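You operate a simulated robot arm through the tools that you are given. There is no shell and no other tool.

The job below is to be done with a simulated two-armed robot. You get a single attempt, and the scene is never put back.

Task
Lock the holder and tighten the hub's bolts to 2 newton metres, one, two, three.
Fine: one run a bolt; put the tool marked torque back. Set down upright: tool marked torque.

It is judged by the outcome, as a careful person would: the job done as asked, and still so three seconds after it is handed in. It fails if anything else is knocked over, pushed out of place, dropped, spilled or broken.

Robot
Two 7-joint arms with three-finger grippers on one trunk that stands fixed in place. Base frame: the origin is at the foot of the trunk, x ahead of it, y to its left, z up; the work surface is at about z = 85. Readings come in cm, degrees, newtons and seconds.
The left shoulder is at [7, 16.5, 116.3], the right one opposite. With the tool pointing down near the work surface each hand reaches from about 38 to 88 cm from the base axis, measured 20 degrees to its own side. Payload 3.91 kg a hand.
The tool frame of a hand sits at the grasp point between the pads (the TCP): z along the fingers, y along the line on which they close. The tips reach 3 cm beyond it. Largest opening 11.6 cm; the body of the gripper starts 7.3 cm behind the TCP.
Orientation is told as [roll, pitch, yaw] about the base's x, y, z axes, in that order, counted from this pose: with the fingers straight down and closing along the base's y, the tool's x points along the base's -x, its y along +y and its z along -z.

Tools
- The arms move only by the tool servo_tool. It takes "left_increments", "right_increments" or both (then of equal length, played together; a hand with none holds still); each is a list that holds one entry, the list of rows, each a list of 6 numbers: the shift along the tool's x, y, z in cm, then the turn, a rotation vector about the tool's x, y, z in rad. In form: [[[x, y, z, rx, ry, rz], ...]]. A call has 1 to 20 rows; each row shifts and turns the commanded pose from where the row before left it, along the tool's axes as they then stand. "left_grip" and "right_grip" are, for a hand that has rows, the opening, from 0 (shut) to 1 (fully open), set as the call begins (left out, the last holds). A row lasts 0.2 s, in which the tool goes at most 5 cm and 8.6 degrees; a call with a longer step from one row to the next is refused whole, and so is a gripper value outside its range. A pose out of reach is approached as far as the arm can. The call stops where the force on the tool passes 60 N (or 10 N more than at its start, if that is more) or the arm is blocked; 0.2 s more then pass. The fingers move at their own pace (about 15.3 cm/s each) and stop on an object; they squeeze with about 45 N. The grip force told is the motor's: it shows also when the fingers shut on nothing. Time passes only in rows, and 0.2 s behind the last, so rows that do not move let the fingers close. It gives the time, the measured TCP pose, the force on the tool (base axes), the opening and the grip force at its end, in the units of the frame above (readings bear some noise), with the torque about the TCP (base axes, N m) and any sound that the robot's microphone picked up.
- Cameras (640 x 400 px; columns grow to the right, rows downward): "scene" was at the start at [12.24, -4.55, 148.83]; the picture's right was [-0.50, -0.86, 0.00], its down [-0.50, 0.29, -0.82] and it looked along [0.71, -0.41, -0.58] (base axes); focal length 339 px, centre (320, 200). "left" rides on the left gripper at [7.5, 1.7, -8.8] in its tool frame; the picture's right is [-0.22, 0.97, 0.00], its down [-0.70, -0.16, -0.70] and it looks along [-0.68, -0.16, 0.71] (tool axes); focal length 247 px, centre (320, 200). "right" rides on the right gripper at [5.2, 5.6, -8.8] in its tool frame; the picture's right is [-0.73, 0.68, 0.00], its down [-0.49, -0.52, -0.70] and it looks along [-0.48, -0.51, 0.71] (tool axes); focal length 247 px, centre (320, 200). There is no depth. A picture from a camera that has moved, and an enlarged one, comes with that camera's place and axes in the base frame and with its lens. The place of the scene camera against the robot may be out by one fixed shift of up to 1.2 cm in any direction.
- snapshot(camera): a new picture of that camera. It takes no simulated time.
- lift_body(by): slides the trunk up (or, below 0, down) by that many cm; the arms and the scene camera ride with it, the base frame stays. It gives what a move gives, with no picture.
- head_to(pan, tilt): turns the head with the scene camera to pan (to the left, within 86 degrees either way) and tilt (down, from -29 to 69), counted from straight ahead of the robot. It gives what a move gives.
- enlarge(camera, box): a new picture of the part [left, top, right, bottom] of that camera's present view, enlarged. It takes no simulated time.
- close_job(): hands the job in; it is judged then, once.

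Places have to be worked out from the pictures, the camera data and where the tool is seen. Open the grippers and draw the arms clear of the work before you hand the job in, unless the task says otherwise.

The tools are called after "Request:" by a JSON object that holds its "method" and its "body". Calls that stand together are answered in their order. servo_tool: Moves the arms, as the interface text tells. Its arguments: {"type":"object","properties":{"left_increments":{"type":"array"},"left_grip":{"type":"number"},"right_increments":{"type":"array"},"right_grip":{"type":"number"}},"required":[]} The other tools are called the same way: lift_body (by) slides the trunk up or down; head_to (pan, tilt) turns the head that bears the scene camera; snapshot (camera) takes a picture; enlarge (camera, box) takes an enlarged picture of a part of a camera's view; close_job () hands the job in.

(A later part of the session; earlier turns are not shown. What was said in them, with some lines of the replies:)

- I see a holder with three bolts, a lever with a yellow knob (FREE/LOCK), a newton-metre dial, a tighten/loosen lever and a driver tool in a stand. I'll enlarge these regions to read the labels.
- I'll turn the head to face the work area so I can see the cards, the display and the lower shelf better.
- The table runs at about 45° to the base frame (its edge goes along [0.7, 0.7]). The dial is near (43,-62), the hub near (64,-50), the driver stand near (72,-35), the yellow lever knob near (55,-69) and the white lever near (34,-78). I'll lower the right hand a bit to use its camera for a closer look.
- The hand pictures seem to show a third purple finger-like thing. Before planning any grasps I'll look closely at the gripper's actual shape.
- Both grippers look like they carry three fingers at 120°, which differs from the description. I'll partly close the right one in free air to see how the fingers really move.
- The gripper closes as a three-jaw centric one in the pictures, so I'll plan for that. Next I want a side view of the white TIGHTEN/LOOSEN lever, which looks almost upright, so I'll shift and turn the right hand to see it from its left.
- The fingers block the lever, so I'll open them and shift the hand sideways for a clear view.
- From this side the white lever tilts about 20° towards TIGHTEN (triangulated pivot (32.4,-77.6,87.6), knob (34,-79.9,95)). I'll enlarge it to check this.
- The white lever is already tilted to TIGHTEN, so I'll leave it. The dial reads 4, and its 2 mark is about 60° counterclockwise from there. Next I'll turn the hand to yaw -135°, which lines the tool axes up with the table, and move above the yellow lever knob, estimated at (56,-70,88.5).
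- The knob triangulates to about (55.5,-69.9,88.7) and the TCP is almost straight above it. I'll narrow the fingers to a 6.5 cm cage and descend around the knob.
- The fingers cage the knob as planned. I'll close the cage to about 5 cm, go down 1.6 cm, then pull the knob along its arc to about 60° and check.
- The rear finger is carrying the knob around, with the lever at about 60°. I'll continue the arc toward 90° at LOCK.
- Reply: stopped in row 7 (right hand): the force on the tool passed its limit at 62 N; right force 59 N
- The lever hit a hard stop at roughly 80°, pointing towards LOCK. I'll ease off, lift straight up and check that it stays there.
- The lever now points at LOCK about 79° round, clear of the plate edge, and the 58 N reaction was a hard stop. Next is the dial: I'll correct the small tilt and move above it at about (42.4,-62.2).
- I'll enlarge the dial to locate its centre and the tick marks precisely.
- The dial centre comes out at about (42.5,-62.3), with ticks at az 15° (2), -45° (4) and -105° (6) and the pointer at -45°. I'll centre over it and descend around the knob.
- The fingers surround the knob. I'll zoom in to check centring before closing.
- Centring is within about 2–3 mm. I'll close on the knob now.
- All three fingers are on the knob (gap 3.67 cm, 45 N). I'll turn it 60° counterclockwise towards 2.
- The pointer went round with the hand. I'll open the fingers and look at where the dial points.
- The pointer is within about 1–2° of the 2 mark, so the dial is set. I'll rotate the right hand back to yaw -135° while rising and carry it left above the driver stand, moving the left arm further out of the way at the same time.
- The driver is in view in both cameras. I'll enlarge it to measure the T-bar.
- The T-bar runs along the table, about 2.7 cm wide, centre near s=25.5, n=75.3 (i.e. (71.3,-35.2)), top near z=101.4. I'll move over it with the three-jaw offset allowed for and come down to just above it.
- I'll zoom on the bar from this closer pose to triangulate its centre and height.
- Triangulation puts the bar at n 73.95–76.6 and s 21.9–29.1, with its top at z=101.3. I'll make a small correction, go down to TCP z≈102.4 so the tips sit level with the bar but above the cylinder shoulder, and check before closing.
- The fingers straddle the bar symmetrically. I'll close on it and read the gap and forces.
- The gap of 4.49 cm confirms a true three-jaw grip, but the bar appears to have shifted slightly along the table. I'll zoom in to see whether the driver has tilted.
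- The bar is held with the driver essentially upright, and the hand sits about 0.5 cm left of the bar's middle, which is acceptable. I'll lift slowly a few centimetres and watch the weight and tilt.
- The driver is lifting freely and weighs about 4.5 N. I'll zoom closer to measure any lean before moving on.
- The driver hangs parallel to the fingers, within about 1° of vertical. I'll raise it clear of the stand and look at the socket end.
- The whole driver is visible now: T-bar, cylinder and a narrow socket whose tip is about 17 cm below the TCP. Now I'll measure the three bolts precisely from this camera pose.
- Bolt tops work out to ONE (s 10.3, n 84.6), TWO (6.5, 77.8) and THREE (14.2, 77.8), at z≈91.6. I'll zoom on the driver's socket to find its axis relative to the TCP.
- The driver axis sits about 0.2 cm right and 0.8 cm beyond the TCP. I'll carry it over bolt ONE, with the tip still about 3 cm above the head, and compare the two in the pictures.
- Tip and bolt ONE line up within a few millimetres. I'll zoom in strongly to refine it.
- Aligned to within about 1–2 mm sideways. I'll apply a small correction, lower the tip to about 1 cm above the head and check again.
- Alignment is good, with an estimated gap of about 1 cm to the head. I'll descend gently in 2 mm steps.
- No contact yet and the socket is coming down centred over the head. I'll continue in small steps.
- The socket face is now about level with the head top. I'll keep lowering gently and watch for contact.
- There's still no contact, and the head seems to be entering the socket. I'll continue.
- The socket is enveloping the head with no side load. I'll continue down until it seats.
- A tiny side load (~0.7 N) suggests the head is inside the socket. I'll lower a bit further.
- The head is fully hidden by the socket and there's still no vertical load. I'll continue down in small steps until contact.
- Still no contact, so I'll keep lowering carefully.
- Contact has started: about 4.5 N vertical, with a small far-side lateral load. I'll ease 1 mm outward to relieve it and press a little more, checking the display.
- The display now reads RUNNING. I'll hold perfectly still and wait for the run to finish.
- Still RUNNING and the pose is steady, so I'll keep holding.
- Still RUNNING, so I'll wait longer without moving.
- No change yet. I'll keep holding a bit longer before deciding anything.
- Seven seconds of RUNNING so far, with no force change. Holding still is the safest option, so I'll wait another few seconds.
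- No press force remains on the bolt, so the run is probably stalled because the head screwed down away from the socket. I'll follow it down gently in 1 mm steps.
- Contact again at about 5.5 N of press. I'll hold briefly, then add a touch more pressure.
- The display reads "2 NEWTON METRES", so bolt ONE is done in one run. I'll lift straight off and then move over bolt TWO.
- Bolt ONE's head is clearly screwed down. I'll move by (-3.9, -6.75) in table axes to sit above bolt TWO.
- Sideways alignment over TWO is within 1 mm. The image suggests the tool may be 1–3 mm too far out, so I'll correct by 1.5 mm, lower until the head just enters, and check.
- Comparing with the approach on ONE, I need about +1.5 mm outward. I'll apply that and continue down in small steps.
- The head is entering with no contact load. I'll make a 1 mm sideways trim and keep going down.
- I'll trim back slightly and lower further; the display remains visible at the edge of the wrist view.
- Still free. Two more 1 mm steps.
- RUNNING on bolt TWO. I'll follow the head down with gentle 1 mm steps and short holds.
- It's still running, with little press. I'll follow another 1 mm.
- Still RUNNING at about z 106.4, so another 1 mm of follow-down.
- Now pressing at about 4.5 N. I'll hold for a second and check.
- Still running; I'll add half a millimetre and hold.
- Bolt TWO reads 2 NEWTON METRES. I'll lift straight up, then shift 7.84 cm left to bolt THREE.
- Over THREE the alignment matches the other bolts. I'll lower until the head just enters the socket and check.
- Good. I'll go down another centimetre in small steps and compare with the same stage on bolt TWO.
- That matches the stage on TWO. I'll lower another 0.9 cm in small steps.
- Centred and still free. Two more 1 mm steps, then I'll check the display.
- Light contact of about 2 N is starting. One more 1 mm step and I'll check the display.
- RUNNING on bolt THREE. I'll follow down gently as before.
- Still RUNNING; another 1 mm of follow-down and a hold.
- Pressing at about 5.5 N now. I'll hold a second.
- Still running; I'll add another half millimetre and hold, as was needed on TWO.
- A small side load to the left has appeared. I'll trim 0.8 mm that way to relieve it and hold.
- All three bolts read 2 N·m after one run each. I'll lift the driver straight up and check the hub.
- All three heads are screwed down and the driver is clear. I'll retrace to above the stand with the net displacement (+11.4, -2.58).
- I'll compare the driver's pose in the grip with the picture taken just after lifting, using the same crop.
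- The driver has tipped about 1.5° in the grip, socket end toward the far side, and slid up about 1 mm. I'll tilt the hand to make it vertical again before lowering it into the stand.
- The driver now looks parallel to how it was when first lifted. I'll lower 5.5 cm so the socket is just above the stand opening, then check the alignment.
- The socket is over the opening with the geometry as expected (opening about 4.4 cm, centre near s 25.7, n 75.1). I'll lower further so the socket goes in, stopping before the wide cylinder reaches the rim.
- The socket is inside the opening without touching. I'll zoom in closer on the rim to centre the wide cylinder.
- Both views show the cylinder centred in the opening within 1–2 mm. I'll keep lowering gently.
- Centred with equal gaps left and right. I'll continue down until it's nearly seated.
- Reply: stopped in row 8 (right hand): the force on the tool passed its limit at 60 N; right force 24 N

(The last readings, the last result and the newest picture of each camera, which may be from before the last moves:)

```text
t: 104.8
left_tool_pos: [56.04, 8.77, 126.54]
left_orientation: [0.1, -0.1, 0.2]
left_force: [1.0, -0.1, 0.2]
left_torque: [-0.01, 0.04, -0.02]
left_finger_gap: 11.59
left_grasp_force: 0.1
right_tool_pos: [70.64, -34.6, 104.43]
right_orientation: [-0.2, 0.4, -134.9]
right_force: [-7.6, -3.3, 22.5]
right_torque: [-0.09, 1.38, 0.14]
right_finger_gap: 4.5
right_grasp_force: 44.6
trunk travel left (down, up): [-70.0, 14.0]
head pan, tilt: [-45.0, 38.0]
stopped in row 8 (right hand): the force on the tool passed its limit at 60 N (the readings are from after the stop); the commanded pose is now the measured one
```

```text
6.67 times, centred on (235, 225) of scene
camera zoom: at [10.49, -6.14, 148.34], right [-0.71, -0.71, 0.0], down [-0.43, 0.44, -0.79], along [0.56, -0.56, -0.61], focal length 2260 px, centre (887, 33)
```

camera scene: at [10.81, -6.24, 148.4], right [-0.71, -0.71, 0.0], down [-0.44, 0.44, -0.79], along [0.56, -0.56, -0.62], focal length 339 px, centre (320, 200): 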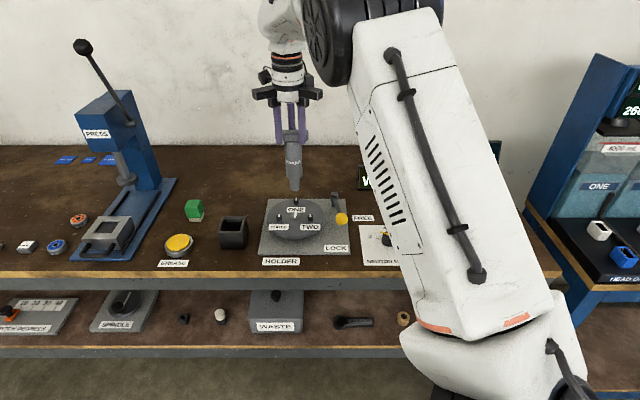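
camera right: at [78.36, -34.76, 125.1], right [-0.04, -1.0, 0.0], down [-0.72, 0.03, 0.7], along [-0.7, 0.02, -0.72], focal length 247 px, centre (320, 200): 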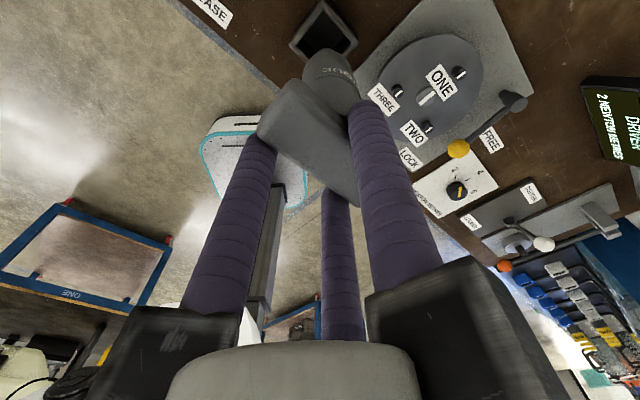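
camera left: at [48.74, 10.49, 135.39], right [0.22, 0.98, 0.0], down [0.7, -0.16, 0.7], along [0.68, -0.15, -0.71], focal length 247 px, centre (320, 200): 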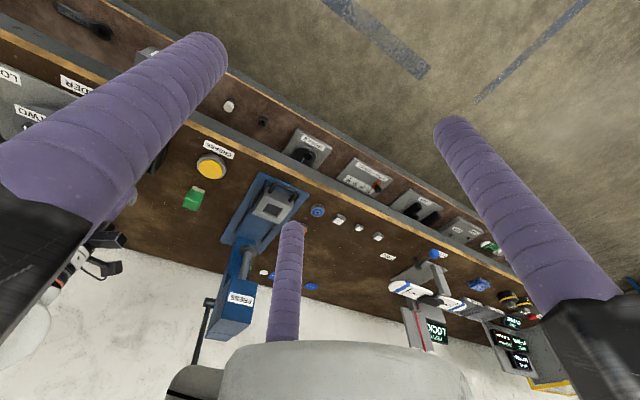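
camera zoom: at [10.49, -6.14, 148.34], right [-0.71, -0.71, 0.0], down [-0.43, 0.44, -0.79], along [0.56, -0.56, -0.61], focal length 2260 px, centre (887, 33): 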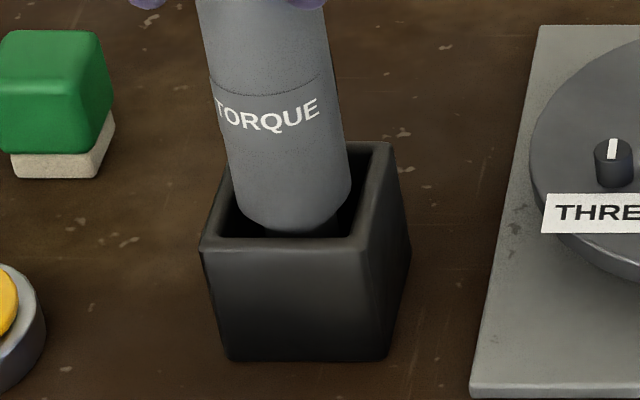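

Something blocked the driver at TCP z≈104.4, about 2 cm above its original seat, with a sideways push of about 8 N toward the right/near side. I'll back off upward right away and inspect.

Request:
{"method": "servo_tool", "body": {"right_increments": [[[0, 0, -0.3, 0, 0, 0], [0, 0, -0.5, 0, 0, 0], [0, 0, -0.5, 0, 0, 0], [0, 0, 0, 0, 0, 0]]]}}

Request:
{"method": "enlarge", "body": {"camera": "scene", "box": [190, 160, 270, 260]}}

Request:
{"method": "snapshot", "body": {"camera": "right"}}

Request:
{"method": "enlarge", "body": {"camera": "right", "box": [250, 0, 410, 160]}}

```text
t: 105.8
left_tool_pos: [56.23, 8.74, 126.51]
left_orientation: [0.0, 0.0, 0.3]
left_force: [0.6, -0.3, -0.9]
left_torque: [0.01, -0.01, -0.02]
left_finger_gap: 11.6
left_grasp_force: 0.1
right_tool_pos: [70.83, -34.5, 105.22]
right_orientation: [-0.6, 0.5, -134.9]
right_force: [0.6, -0.2, -4.2]
right_torque: [-0.03, 0.01, 0.0]
right_finger_gap: 4.49
right_grasp_force: 45.5
trunk travel left (down, up): [-70.0, 14.0]
head pan, tilt: [-45.0, 38.0]
```

```text
4.00 times, centred on (230, 210) of scene
camera zoom: at [10.85, -6.25, 148.39], right [-0.71, -0.71, 0.0], down [-0.44, 0.44, -0.79], along [0.56, -0.56, -0.62], focal length 1356 px, centre (680, 160)
```

zoom: 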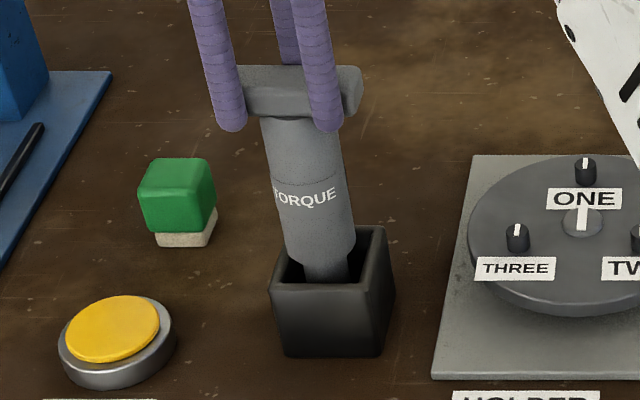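

```text
taken
camera right: at [78.56, -34.94, 114.14], right [-0.04, -1.0, -0.01], down [-0.71, 0.02, 0.7], along [-0.7, 0.03, -0.71], focal length 247 px, centre (320, 200)
```

right: 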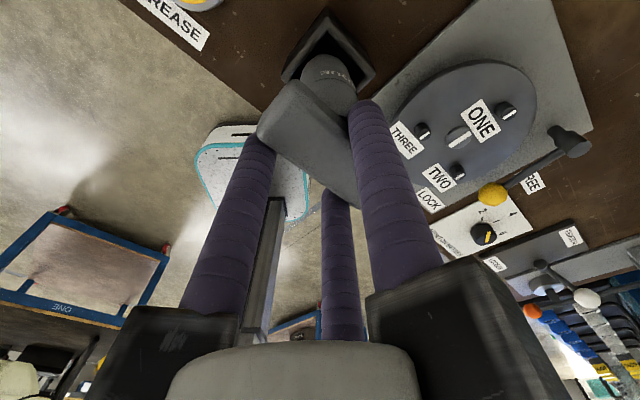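

```text
2.50 times, centred on (330, 80) of right
camera zoom: at [78.56, -34.94, 114.14], right [-0.04, -1.0, -0.01], down [-0.71, 0.02, 0.7], along [-0.7, 0.03, -0.71], focal length 617 px, centre (295, 500)
```

zoom: 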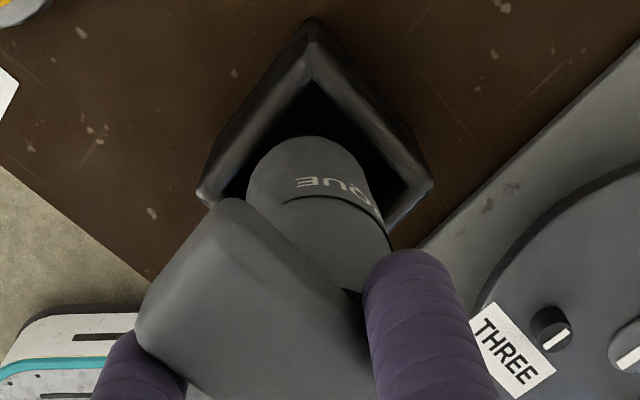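

The cause is clear: after tilting the hand I moved along the tilted axis, drifting about 3 mm toward the near rim, and the contact squared the driver back parallel to the fingers. I'll raise it slightly, restore the hand to vertical and re-check.

Request:
{"method": "servo_tool", "body": {"right_increments": [[[0, 0, -0.5, 0, 0, 0], [0, 0, -0.8, 0, 0, 0], [0, 0, 0, -0.0122, -0.0087, 0], [0, 0, 0, 0, 0, 0], [0, 0, 0, 0, 0, 0]]]}}

Request:
{"method": "enlarge", "body": {"camera": "right", "box": [250, 0, 410, 160]}}

Request:
{"method": "enlarge", "body": {"camera": "scene", "box": [205, 165, 265, 255]}}

```text
t: 107.0
left_tool_pos: [56.25, 8.85, 126.39]
left_orientation: [0.0, 0.0, 0.2]
left_force: [0.2, -0.7, 0.0]
left_torque: [-0.01, 0.0, -0.03]
left_finger_gap: 11.58
left_grasp_force: 0.0
right_tool_pos: [70.75, -34.59, 106.75]
right_orientation: [0.2, 0.0, -135.0]
right_force: [-0.5, -0.4, -4.4]
right_torque: [0.0, -0.02, 0.0]
right_finger_gap: 4.47
right_grasp_force: 45.1
trunk travel left (down, up): [-70.0, 14.0]
head pan, tilt: [-45.0, 38.0]
```

```text
2.50 times, centred on (330, 80) of right
camera zoom: at [78.55, -34.8, 115.48], right [-0.04, -1.0, 0.0], down [-0.72, 0.03, 0.7], along [-0.7, 0.02, -0.72], focal length 617 px, centre (295, 500)
```

zoom: 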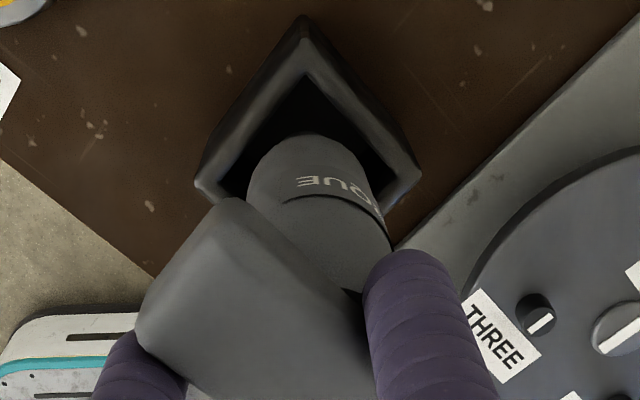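

```text
4.44 times, centred on (235, 210) of scene
camera zoom: at [10.81, -6.24, 148.4], right [-0.71, -0.71, 0.0], down [-0.44, 0.44, -0.79], along [0.56, -0.56, -0.62], focal length 1506 px, centre (698, 156)
```

zoom: 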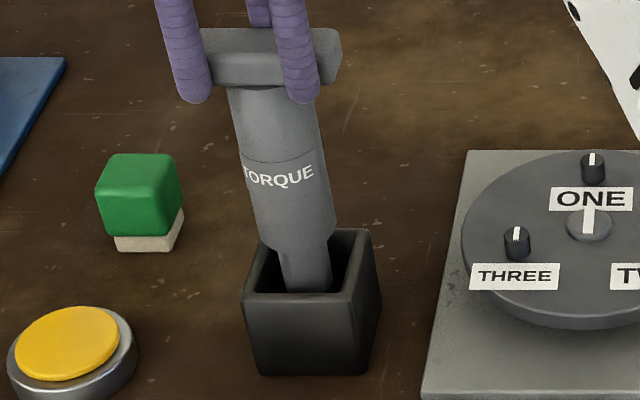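

The hand is vertical again and within 1 mm of the original lift-off position. I'll zoom in on the rim once more before lowering straight down.

Request:
{"method": "enlarge", "body": {"camera": "scene", "box": [205, 195, 265, 255]}}

Request:
{"method": "enlarge", "body": {"camera": "right", "box": [280, 0, 380, 100]}}

```text
6.67 times, centred on (235, 225) of scene
camera zoom: at [10.81, -6.24, 148.4], right [-0.71, -0.71, 0.0], down [-0.44, 0.44, -0.79], along [0.56, -0.56, -0.62], focal length 2260 px, centre (887, 33)
```

zoom: 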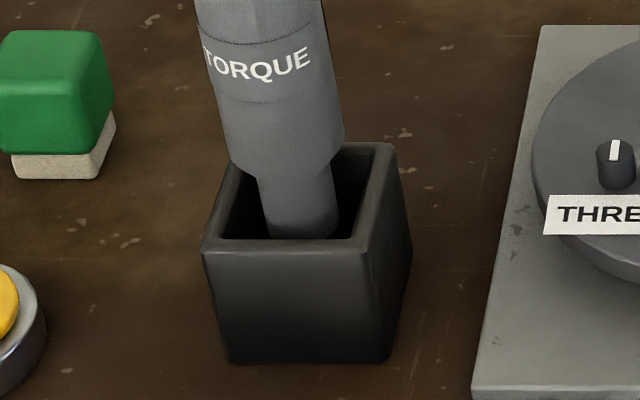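

```text
4.00 times, centred on (330, 50) of right
camera zoom: at [78.55, -34.8, 115.48], right [-0.04, -1.0, 0.0], down [-0.72, 0.03, 0.7], along [-0.7, 0.02, -0.72], focal length 988 px, centre (280, 800)
```

zoom: 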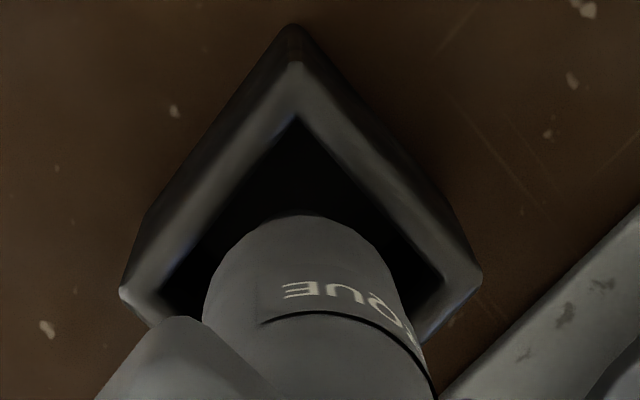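

Both views show the driver centred. I'll lower straight down in 2–3 mm steps and watch the force closely.

Request:
{"method": "servo_tool", "body": {"right_increments": [[[0, 0, 0.3, 0, 0, 0], [0, 0, 0.3, 0, 0, 0], [0, 0, 0.3, 0, 0, 0], [0, 0, 0.3, 0, 0, 0], [0, 0, 0.3, 0, 0, 0], [0, 0, 0.2, 0, 0, 0], [0, 0, 0, 0, 0, 0]]]}}

Request:
{"method": "enlarge", "body": {"camera": "scene", "box": [205, 195, 265, 255]}}

Request:
{"method": "enlarge", "body": {"camera": "right", "box": [280, 0, 380, 100]}}

```text
t: 108.6
left_tool_pos: [56.3, 8.78, 126.43]
left_orientation: [0.0, 0.1, 0.3]
left_force: [0.4, 0.1, -0.7]
left_torque: [-0.01, 0.0, -0.03]
left_finger_gap: 11.6
left_grasp_force: 0.1
right_tool_pos: [70.86, -34.43, 105.02]
right_orientation: [0.2, 0.0, -134.8]
right_force: [-0.2, 0.3, -3.8]
right_torque: [0.02, 0.02, -0.03]
right_finger_gap: 4.49
right_grasp_force: 45.1
trunk travel left (down, up): [-70.0, 14.0]
head pan, tilt: [-45.0, 38.0]
```

```text
6.67 times, centred on (235, 225) of scene
camera zoom: at [10.81, -6.23, 148.4], right [-0.71, -0.71, 0.0], down [-0.44, 0.44, -0.79], along [0.56, -0.56, -0.62], focal length 2260 px, centre (887, 33)
```

zoom: 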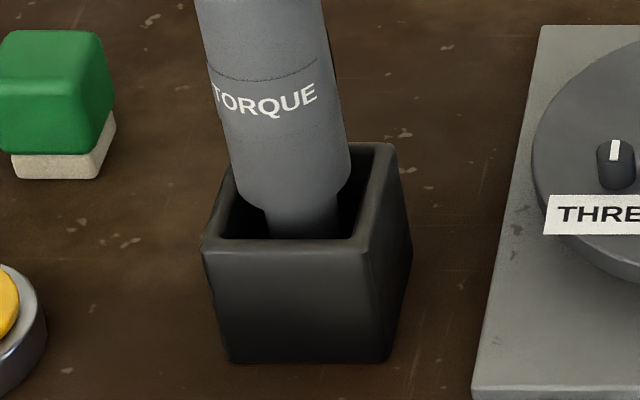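

```text
4.00 times, centred on (330, 50) of right
camera zoom: at [78.58, -34.8, 113.83], right [-0.04, -1.0, 0.0], down [-0.72, 0.03, 0.7], along [-0.7, 0.02, -0.72], focal length 988 px, centre (280, 800)
```

zoom: 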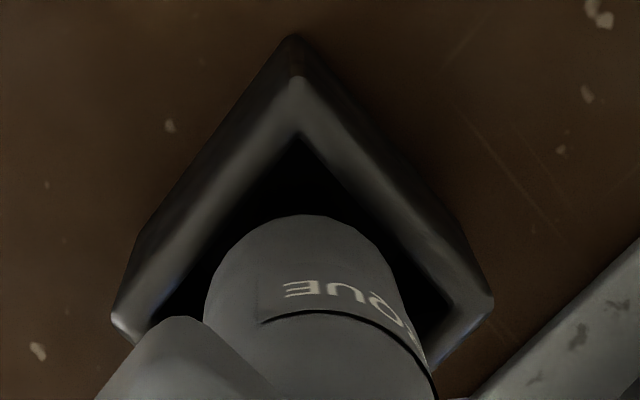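

No contact so far. I'll continue another centimetre in 2 mm steps.

Request:
{"method": "servo_tool", "body": {"right_increments": [[[0, 0, 0.2, 0, 0, 0], [0, 0, 0.2, 0, 0, 0], [0, 0, 0.2, 0, 0, 0], [0, 0, 0.2, 0, 0, 0], [0, 0, 0, 0, 0, 0]]]}}

Request:
{"method": "enlarge", "body": {"camera": "scene", "box": [205, 195, 265, 255]}}

Request:
{"method": "enlarge", "body": {"camera": "right", "box": [280, 0, 380, 100]}}

```text
t: 109.8
left_tool_pos: [56.25, 8.8, 126.45]
left_orientation: [0.0, 0.1, 0.4]
left_force: [0.6, -0.2, -0.2]
left_torque: [0.03, -0.01, 0.0]
left_finger_gap: 11.61
left_grasp_force: 0.0
right_tool_pos: [70.88, -34.47, 103.98]
right_orientation: [0.2, 0.0, -135.0]
right_force: [-1.3, 0.9, -3.9]
right_torque: [0.03, 0.06, 0.01]
right_finger_gap: 4.48
right_grasp_force: 44.8
trunk travel left (down, up): [-70.0, 14.0]
head pan, tilt: [-45.0, 38.0]
```

```text
6.67 times, centred on (235, 225) of scene
camera zoom: at [10.81, -6.23, 148.4], right [-0.71, -0.71, 0.0], down [-0.44, 0.44, -0.79], along [0.56, -0.56, -0.62], focal length 2260 px, centre (887, 33)
```

zoom: 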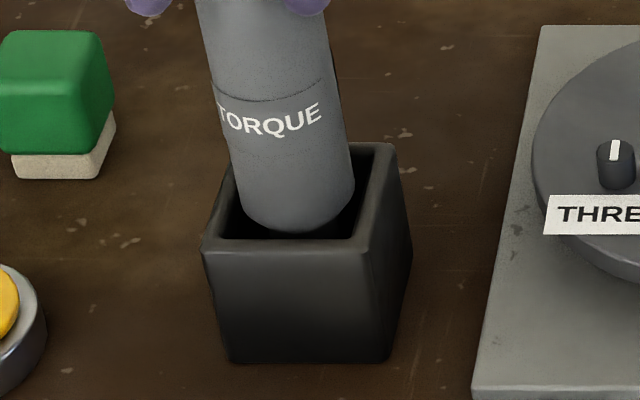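

```text
4.00 times, centred on (330, 50) of right
camera zoom: at [78.54, -34.79, 112.96], right [-0.04, -1.0, 0.0], down [-0.72, 0.03, 0.7], along [-0.7, 0.02, -0.72], focal length 988 px, centre (280, 800)
```

zoom: 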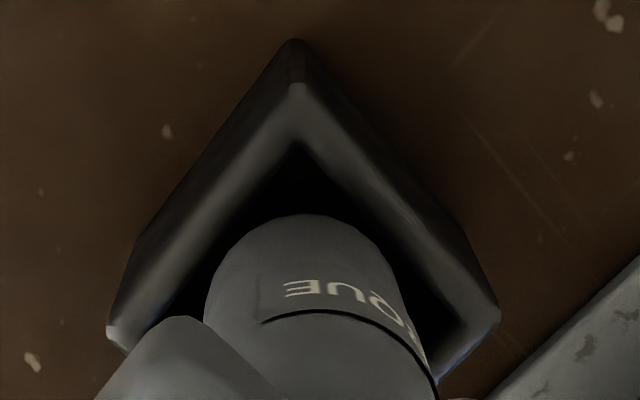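

Now below the earlier block point with no load. I'll continue down in small steps.

Request:
{"method": "servo_tool", "body": {"right_increments": [[[0, 0, 0.2, 0, 0, 0], [0, 0, 0.2, 0, 0, 0], [0, 0, 0.2, 0, 0, 0], [0, 0, 0.1, 0, 0, 0], [0, 0, 0, 0, 0, 0]]]}}

Request:
{"method": "enlarge", "body": {"camera": "scene", "box": [205, 195, 265, 255]}}

Request:
{"method": "enlarge", "body": {"camera": "right", "box": [280, 0, 380, 100]}}

```text
t: 111.0
left_tool_pos: [56.19, 8.78, 126.43]
left_orientation: [0.1, 0.1, 0.3]
left_force: [0.3, 1.0, -0.8]
left_torque: [0.01, -0.01, 0.03]
left_finger_gap: 11.6
left_grasp_force: 0.1
right_tool_pos: [70.87, -34.53, 103.4]
right_orientation: [0.3, -0.1, -135.0]
right_force: [-0.7, 0.5, -4.5]
right_torque: [0.02, 0.01, -0.03]
right_finger_gap: 4.48
right_grasp_force: 44.7
trunk travel left (down, up): [-70.0, 14.0]
head pan, tilt: [-45.0, 38.0]
```

```text
6.67 times, centred on (235, 225) of scene
camera zoom: at [10.81, -6.23, 148.4], right [-0.71, -0.71, 0.0], down [-0.44, 0.44, -0.79], along [0.56, -0.56, -0.62], focal length 2260 px, centre (887, 33)
```

zoom: 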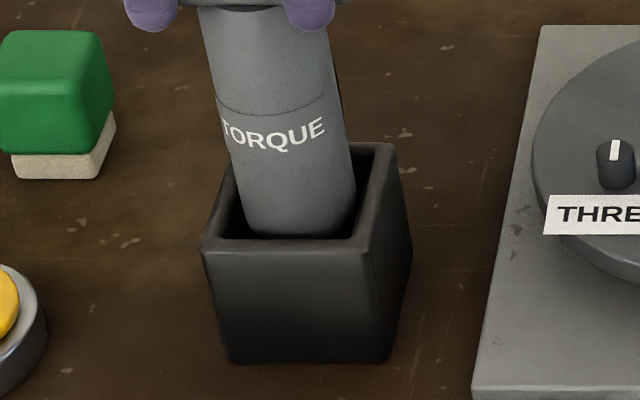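

```text
4.00 times, centred on (330, 50) of right
camera zoom: at [78.55, -34.81, 112.28], right [-0.04, -1.0, 0.0], down [-0.72, 0.03, 0.7], along [-0.7, 0.02, -0.72], focal length 988 px, centre (280, 800)
```

zoom: 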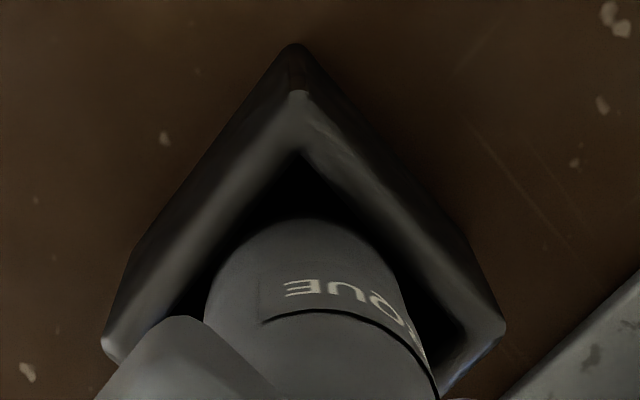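

It's going in freely at z 103.4. I'll approach the seat in 1–1.5 mm steps.

Request:
{"method": "servo_tool", "body": {"right_increments": [[[0, 0, 0.15, 0, 0, 0], [0, 0, 0.15, 0, 0, 0], [0, 0, 0.15, 0, 0, 0], [0, 0, 0.1, 0, 0, 0], [0, 0, 0, 0, 0, 0]]]}}

Request:
{"method": "enlarge", "body": {"camera": "scene", "box": [205, 195, 265, 255]}}

```text
t: 112.2
left_tool_pos: [56.27, 8.8, 126.43]
left_orientation: [0.0, 0.0, 0.4]
left_force: [0.0, 0.5, 0.4]
left_torque: [-0.01, -0.06, -0.01]
left_finger_gap: 11.61
left_grasp_force: 0.1
right_tool_pos: [70.73, -34.5, 102.9]
right_orientation: [0.2, 0.1, -135.0]
right_force: [0.5, -0.1, -5.0]
right_torque: [0.03, 0.01, 0.0]
right_finger_gap: 4.48
right_grasp_force: 45.4
trunk travel left (down, up): [-70.0, 14.0]
head pan, tilt: [-45.0, 38.0]
```

```text
6.67 times, centred on (235, 225) of scene
camera zoom: at [10.81, -6.23, 148.4], right [-0.71, -0.71, 0.0], down [-0.44, 0.44, -0.79], along [0.56, -0.56, -0.62], focal length 2260 px, centre (887, 33)
```

zoom: 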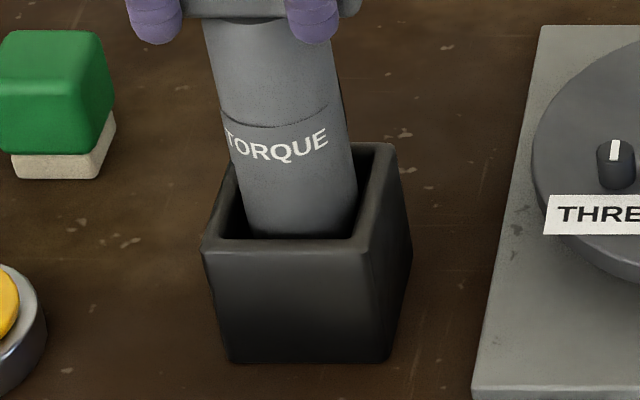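

Still no contact at z 102.9. I'll go on in 1 mm steps until it touches the floor of the stand.

Request:
{"method": "servo_tool", "body": {"right_increments": [[[0, 0, 0.1, 0, 0, 0], [0, 0, 0.1, 0, 0, 0], [0, 0, 0.1, 0, 0, 0], [0, 0, 0, 0, 0, 0]]]}}

```text
t: 113.2
left_tool_pos: [56.29, 8.63, 126.53]
left_orientation: [0.0, 0.0, 0.3]
left_force: [0.1, -0.3, -0.4]
left_torque: [0.01, -0.03, 0.01]
left_finger_gap: 11.59
left_grasp_force: 0.0
right_tool_pos: [70.81, -34.45, 102.53]
right_orientation: [0.1, 0.1, -134.9]
right_force: [0.2, 0.1, -4.4]
right_torque: [0.02, 0.01, -0.01]
right_finger_gap: 4.47
right_grasp_force: 44.9
trunk travel left (down, up): [-70.0, 14.0]
head pan, tilt: [-45.0, 38.0]
```

z is 102.5 with only the tool's weight on the hand. I'll continue 1 mm at a time.

Request:
{"method": "servo_tool", "body": {"right_increments": [[[0, 0, 0.1, 0, 0, 0], [0, 0, 0.1, 0, 0, 0], [0, 0, 0, 0, 0, 0]]]}}

Request:
{"method": "enlarge", "body": {"camera": "scene", "box": [205, 195, 265, 255]}}

```text
t: 114.0
left_tool_pos: [56.15, 8.77, 126.56]
left_orientation: [0.1, 0.0, 0.4]
left_force: [0.2, 0.4, -0.3]
left_torque: [-0.03, -0.02, 0.0]
left_finger_gap: 11.57
left_grasp_force: 0.1
right_tool_pos: [70.88, -34.4, 102.54]
right_orientation: [0.4, 0.0, -134.9]
right_force: [0.3, -0.5, 3.4]
right_torque: [-0.08, -0.19, 0.03]
right_finger_gap: 4.48
right_grasp_force: 45.4
trunk travel left (down, up): [-70.0, 14.0]
head pan, tilt: [-45.0, 38.0]
```

```text
6.67 times, centred on (235, 225) of scene
camera zoom: at [10.71, -6.18, 148.42], right [-0.71, -0.71, 0.0], down [-0.44, 0.44, -0.79], along [0.56, -0.56, -0.62], focal length 2260 px, centre (887, 33)
```

zoom: 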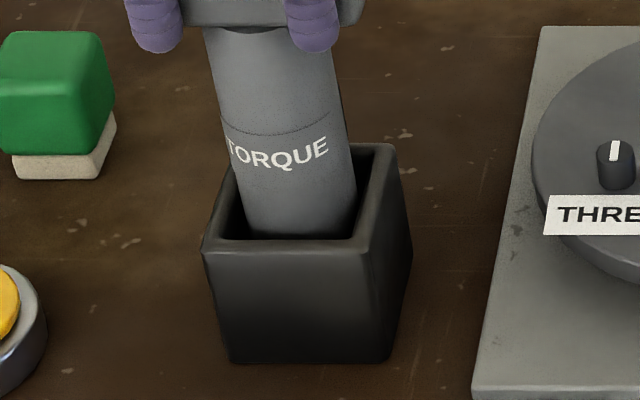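

The driver is seated at its original depth (z ≈102.5, ~8 N floor contact). I'll relieve the pressure slightly and open the fingers.

Request:
{"method": "servo_tool", "body": {"right_increments": [[[0, 0, -0.1, 0, 0, 0], [0, 0, 0, 0, 0, 0]]]}}

Request:
{"method": "servo_tool", "body": {"right_increments": [[[0, 0, 0, 0, 0, 0], [0, 0, 0, 0, 0, 0], [0, 0, 0, 0, 0, 0]]], "right_grip": 0.75}}

Request:
{"method": "enlarge", "body": {"camera": "scene", "box": [190, 130, 280, 260]}}

Request:
{"method": "snapshot", "body": {"camera": "right"}}

```text
t: 114.6
left_tool_pos: [56.23, 8.73, 126.47]
left_orientation: [-0.1, 0.0, 0.3]
left_force: [-0.8, 0.5, -0.1]
left_torque: [0.0, -0.01, -0.02]
left_finger_gap: 11.6
left_grasp_force: 0.0
right_tool_pos: [70.86, -34.48, 102.45]
right_orientation: [0.3, -0.1, -135.0]
right_force: [0.3, -0.2, 2.6]
right_torque: [-0.06, -0.12, 0.02]
right_finger_gap: 4.47
right_grasp_force: 45.4
trunk travel left (down, up): [-70.0, 14.0]
head pan, tilt: [-45.0, 38.0]
```

```text
t: 115.4
left_tool_pos: [56.27, 8.71, 126.45]
left_orientation: [-0.1, -0.1, 0.3]
left_force: [0.2, 0.0, 0.7]
left_torque: [0.0, -0.03, 0.02]
left_finger_gap: 11.58
left_grasp_force: 0.0
right_tool_pos: [70.95, -34.58, 102.51]
right_orientation: [0.1, 0.0, -135.0]
right_force: [0.0, -0.3, -0.5]
right_torque: [-0.04, 0.01, 0.0]
right_finger_gap: 8.68
right_grasp_force: 0.1
trunk travel left (down, up): [-70.0, 14.0]
head pan, tilt: [-45.0, 38.0]
```

```text
3.08 times, centred on (235, 195) of scene
camera zoom: at [10.77, -6.21, 148.4], right [-0.71, -0.71, 0.0], down [-0.44, 0.44, -0.79], along [0.56, -0.56, -0.62], focal length 1043 px, centre (582, 215)
```

zoom: 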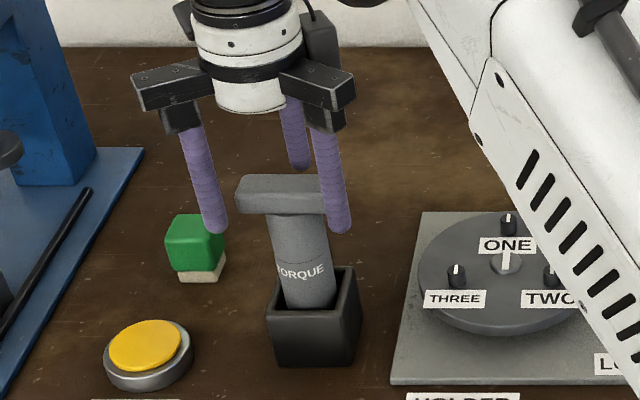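

```text
taken
camera right: at [78.56, -34.82, 111.35], right [-0.04, -1.0, 0.0], down [-0.72, 0.03, 0.7], along [-0.7, 0.02, -0.72], focal length 247 px, centre (320, 200)
```

right: 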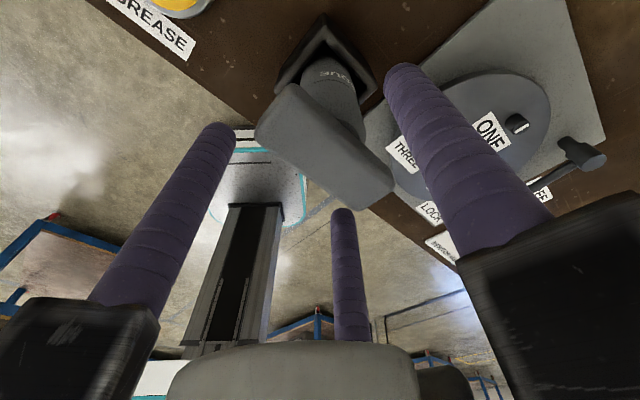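

The driver is standing upright in its stand and released. I'll lift the open hand straight up and away.

Request:
{"method": "servo_tool", "body": {"right_increments": [[[0, 0, -0.5, 0, 0, 0], [0, 0, -1, 0, 0, 0], [0, 0, -2, 0, 0, 0], [0, 0, -2.5, 0, 0, 0], [0, 0, -2.5, 0, 0, 0], [0, 0, -2.5, 0, 0, 0], [0, 0, -2.5, 0, 0, 0], [0, 0, -2.5, 0, 0, 0], [0, 0, 0, 0, 0, 0]]], "right_grip": 1.0}}

Request:
{"method": "enlarge", "body": {"camera": "scene", "box": [190, 130, 360, 270]}}

Request:
{"method": "snapshot", "body": {"camera": "right"}}

```text
t: 117.4
left_tool_pos: [56.27, 8.86, 126.46]
left_orientation: [0.0, 0.1, 0.4]
left_force: [-0.1, 0.1, 1.1]
left_torque: [0.0, 0.02, 0.02]
left_finger_gap: 11.59
left_grasp_force: 0.1
right_tool_pos: [70.88, -34.32, 118.67]
right_orientation: [0.3, 0.0, -135.1]
right_force: [-0.1, 0.2, 0.5]
right_torque: [0.0, 0.03, -0.02]
right_finger_gap: 11.58
right_grasp_force: 0.1
trunk travel left (down, up): [-70.0, 14.0]
head pan, tilt: [-45.0, 38.0]
```

```text
2.86 times, centred on (275, 200) of scene
camera zoom: at [10.79, -6.21, 148.4], right [-0.71, -0.71, 0.0], down [-0.44, 0.44, -0.79], along [0.56, -0.56, -0.62], focal length 968 px, centre (449, 200)
```

zoom: 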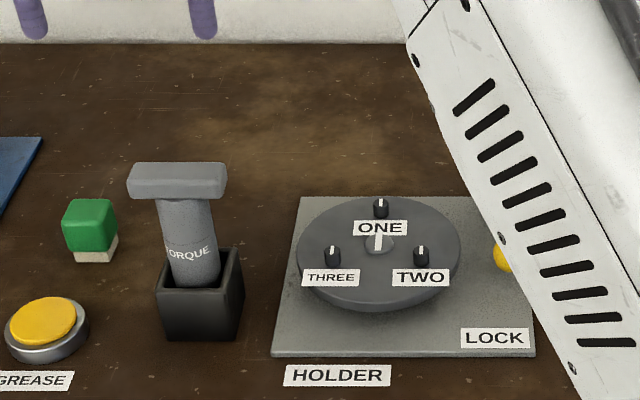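

```text
taken
camera right: at [78.52, -34.67, 127.49], right [-0.04, -1.0, 0.0], down [-0.72, 0.03, 0.7], along [-0.7, 0.02, -0.72], focal length 247 px, centre (320, 200)
```

right: 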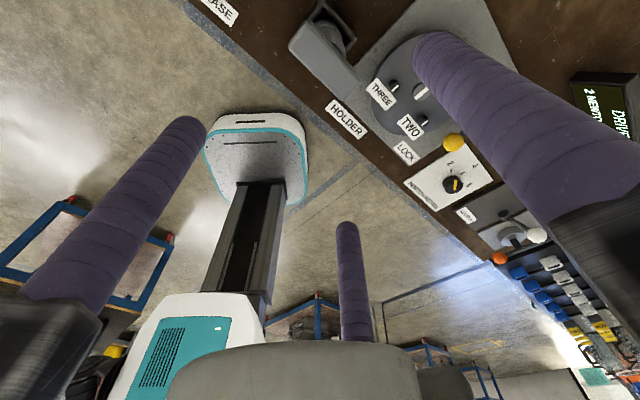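

The driver stands as it did at the start and all bolts are down. I'll take the right hand back to its starting area, clear of the work, and do a final check.

Request:
{"method": "servo_tool", "body": {"right_increments": [[[-1.5, -0.2, -0.5, 0, 0, 0], [-3, -0.4, -0.5, 0, 0, 0], [-3.5, -0.5, -0.5, 0, 0, 0], [-3.5, -0.5, -0.5, 0, 0, 0], [-3.5, -0.5, -0.5, 0, 0, 0], [-3.5, -0.5, -0.5, 0, 0, 0], [-3.5, -0.5, -0.5, 0, 0, 0], [-3.5, -0.5, -0.5, 0, 0, 0], [-3.5, -0.5, -0.5, 0, 0, 0], [-3.5, -0.5, -0.5, 0, 0, 0], [-3, -0.4, -0.5, 0, 0, 0], [-1.5, -0.2, 0, 0, 0, 0], [0, 0, 0, 0, 0, 0]]], "right_grip": 1.0}}

Request:
{"method": "snapshot", "body": {"camera": "scene"}}

Request:
{"method": "enlarge", "body": {"camera": "scene", "box": [200, 160, 400, 280]}}

Request:
{"method": "snapshot", "body": {"camera": "right"}}

```text
t: 120.2
left_tool_pos: [56.18, 8.7, 126.42]
left_orientation: [0.0, 0.0, 0.4]
left_force: [0.5, 0.1, 0.9]
left_torque: [-0.02, 0.0, 0.01]
left_finger_gap: 11.62
left_grasp_force: 0.0
right_tool_pos: [40.95, -56.81, 123.97]
right_orientation: [0.2, 0.2, -134.9]
right_force: [0.0, -1.5, 0.8]
right_torque: [-0.02, -0.01, 0.01]
right_finger_gap: 11.57
right_grasp_force: 0.0
trunk travel left (down, up): [-70.0, 14.0]
head pan, tilt: [-45.0, 38.0]
```

```text
taken
camera scene: at [10.76, -6.21, 148.4], right [-0.71, -0.71, 0.0], down [-0.44, 0.44, -0.79], along [0.56, -0.56, -0.62], focal length 339 px, centre (320, 200)
```

scene: 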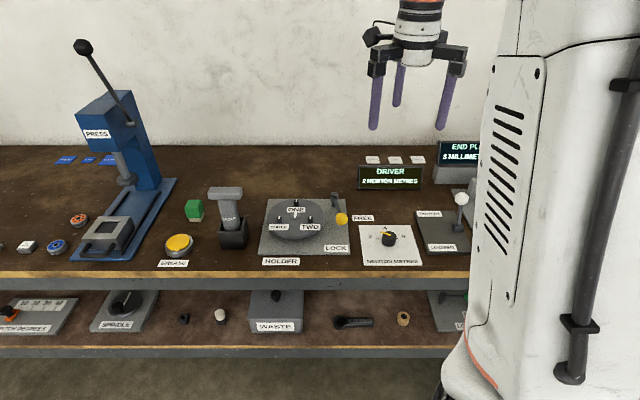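

```text
3.20 times, centred on (300, 220) of scene
camera zoom: at [10.76, -6.21, 148.4], right [-0.71, -0.71, 0.0], down [-0.44, 0.44, -0.79], along [0.56, -0.56, -0.62], focal length 1085 px, centre (384, 136)
```

zoom: 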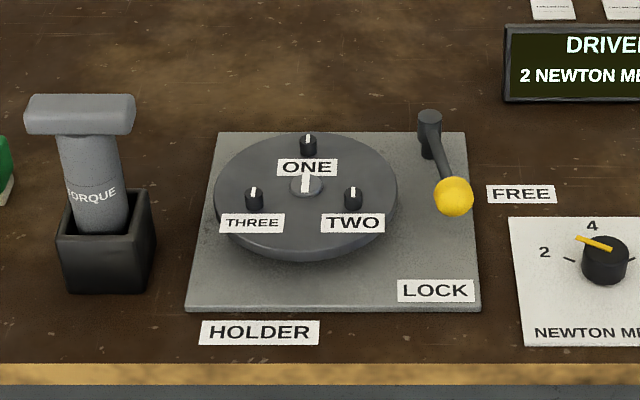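

```text
taken
camera right: at [48.59, -57.2, 132.92], right [-0.04, -1.0, 0.0], down [-0.72, 0.03, 0.7], along [-0.7, 0.02, -0.72], focal length 247 px, centre (320, 200)
```

right: 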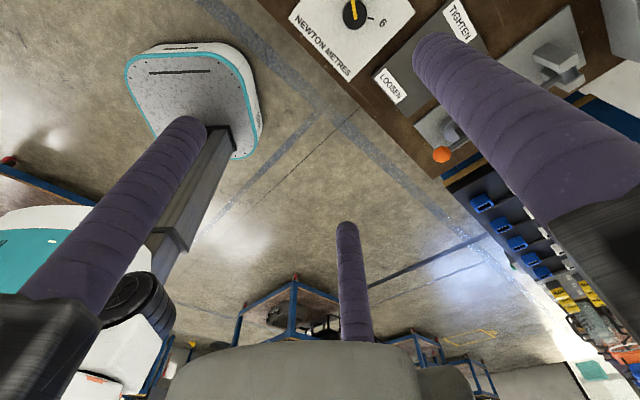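

Everything checks out:
- The holder lever is at its LOCK stop.
- The dial is on 2 and the white lever on TIGHTEN.
- All three bolts are down, and the display still reads 2 NEWTON METRES.
- The driver is upright in its stand, and nothing else has moved.

Both grippers are open and clear, so I'll hand the job in.

Request:
{"method": "close_job", "body": {}}

```text
The job is handed in.
```

The holder is locked and bolts one, two and three were tightened in that order. The driver display read 2 newton metres after each bolt, with one run per bolt.

- **Setup:** I swung the yellow lever to its stop at LOCK and turned the dial from 4 to 2. The TIGHTEN/LOOSEN lever was already on TIGHTEN, so I left it.
- **Torque tool:** It is back in its stand, upright and at its original depth. On the first attempt to set it down it caught the stand's rim and the arm stopped at its 60 N limit. I backed off, squared it up and lowered it again. The stand did not move.
- **Finish:** Both grippers are open and clear of the work, and nothing else on the bench was disturbed.
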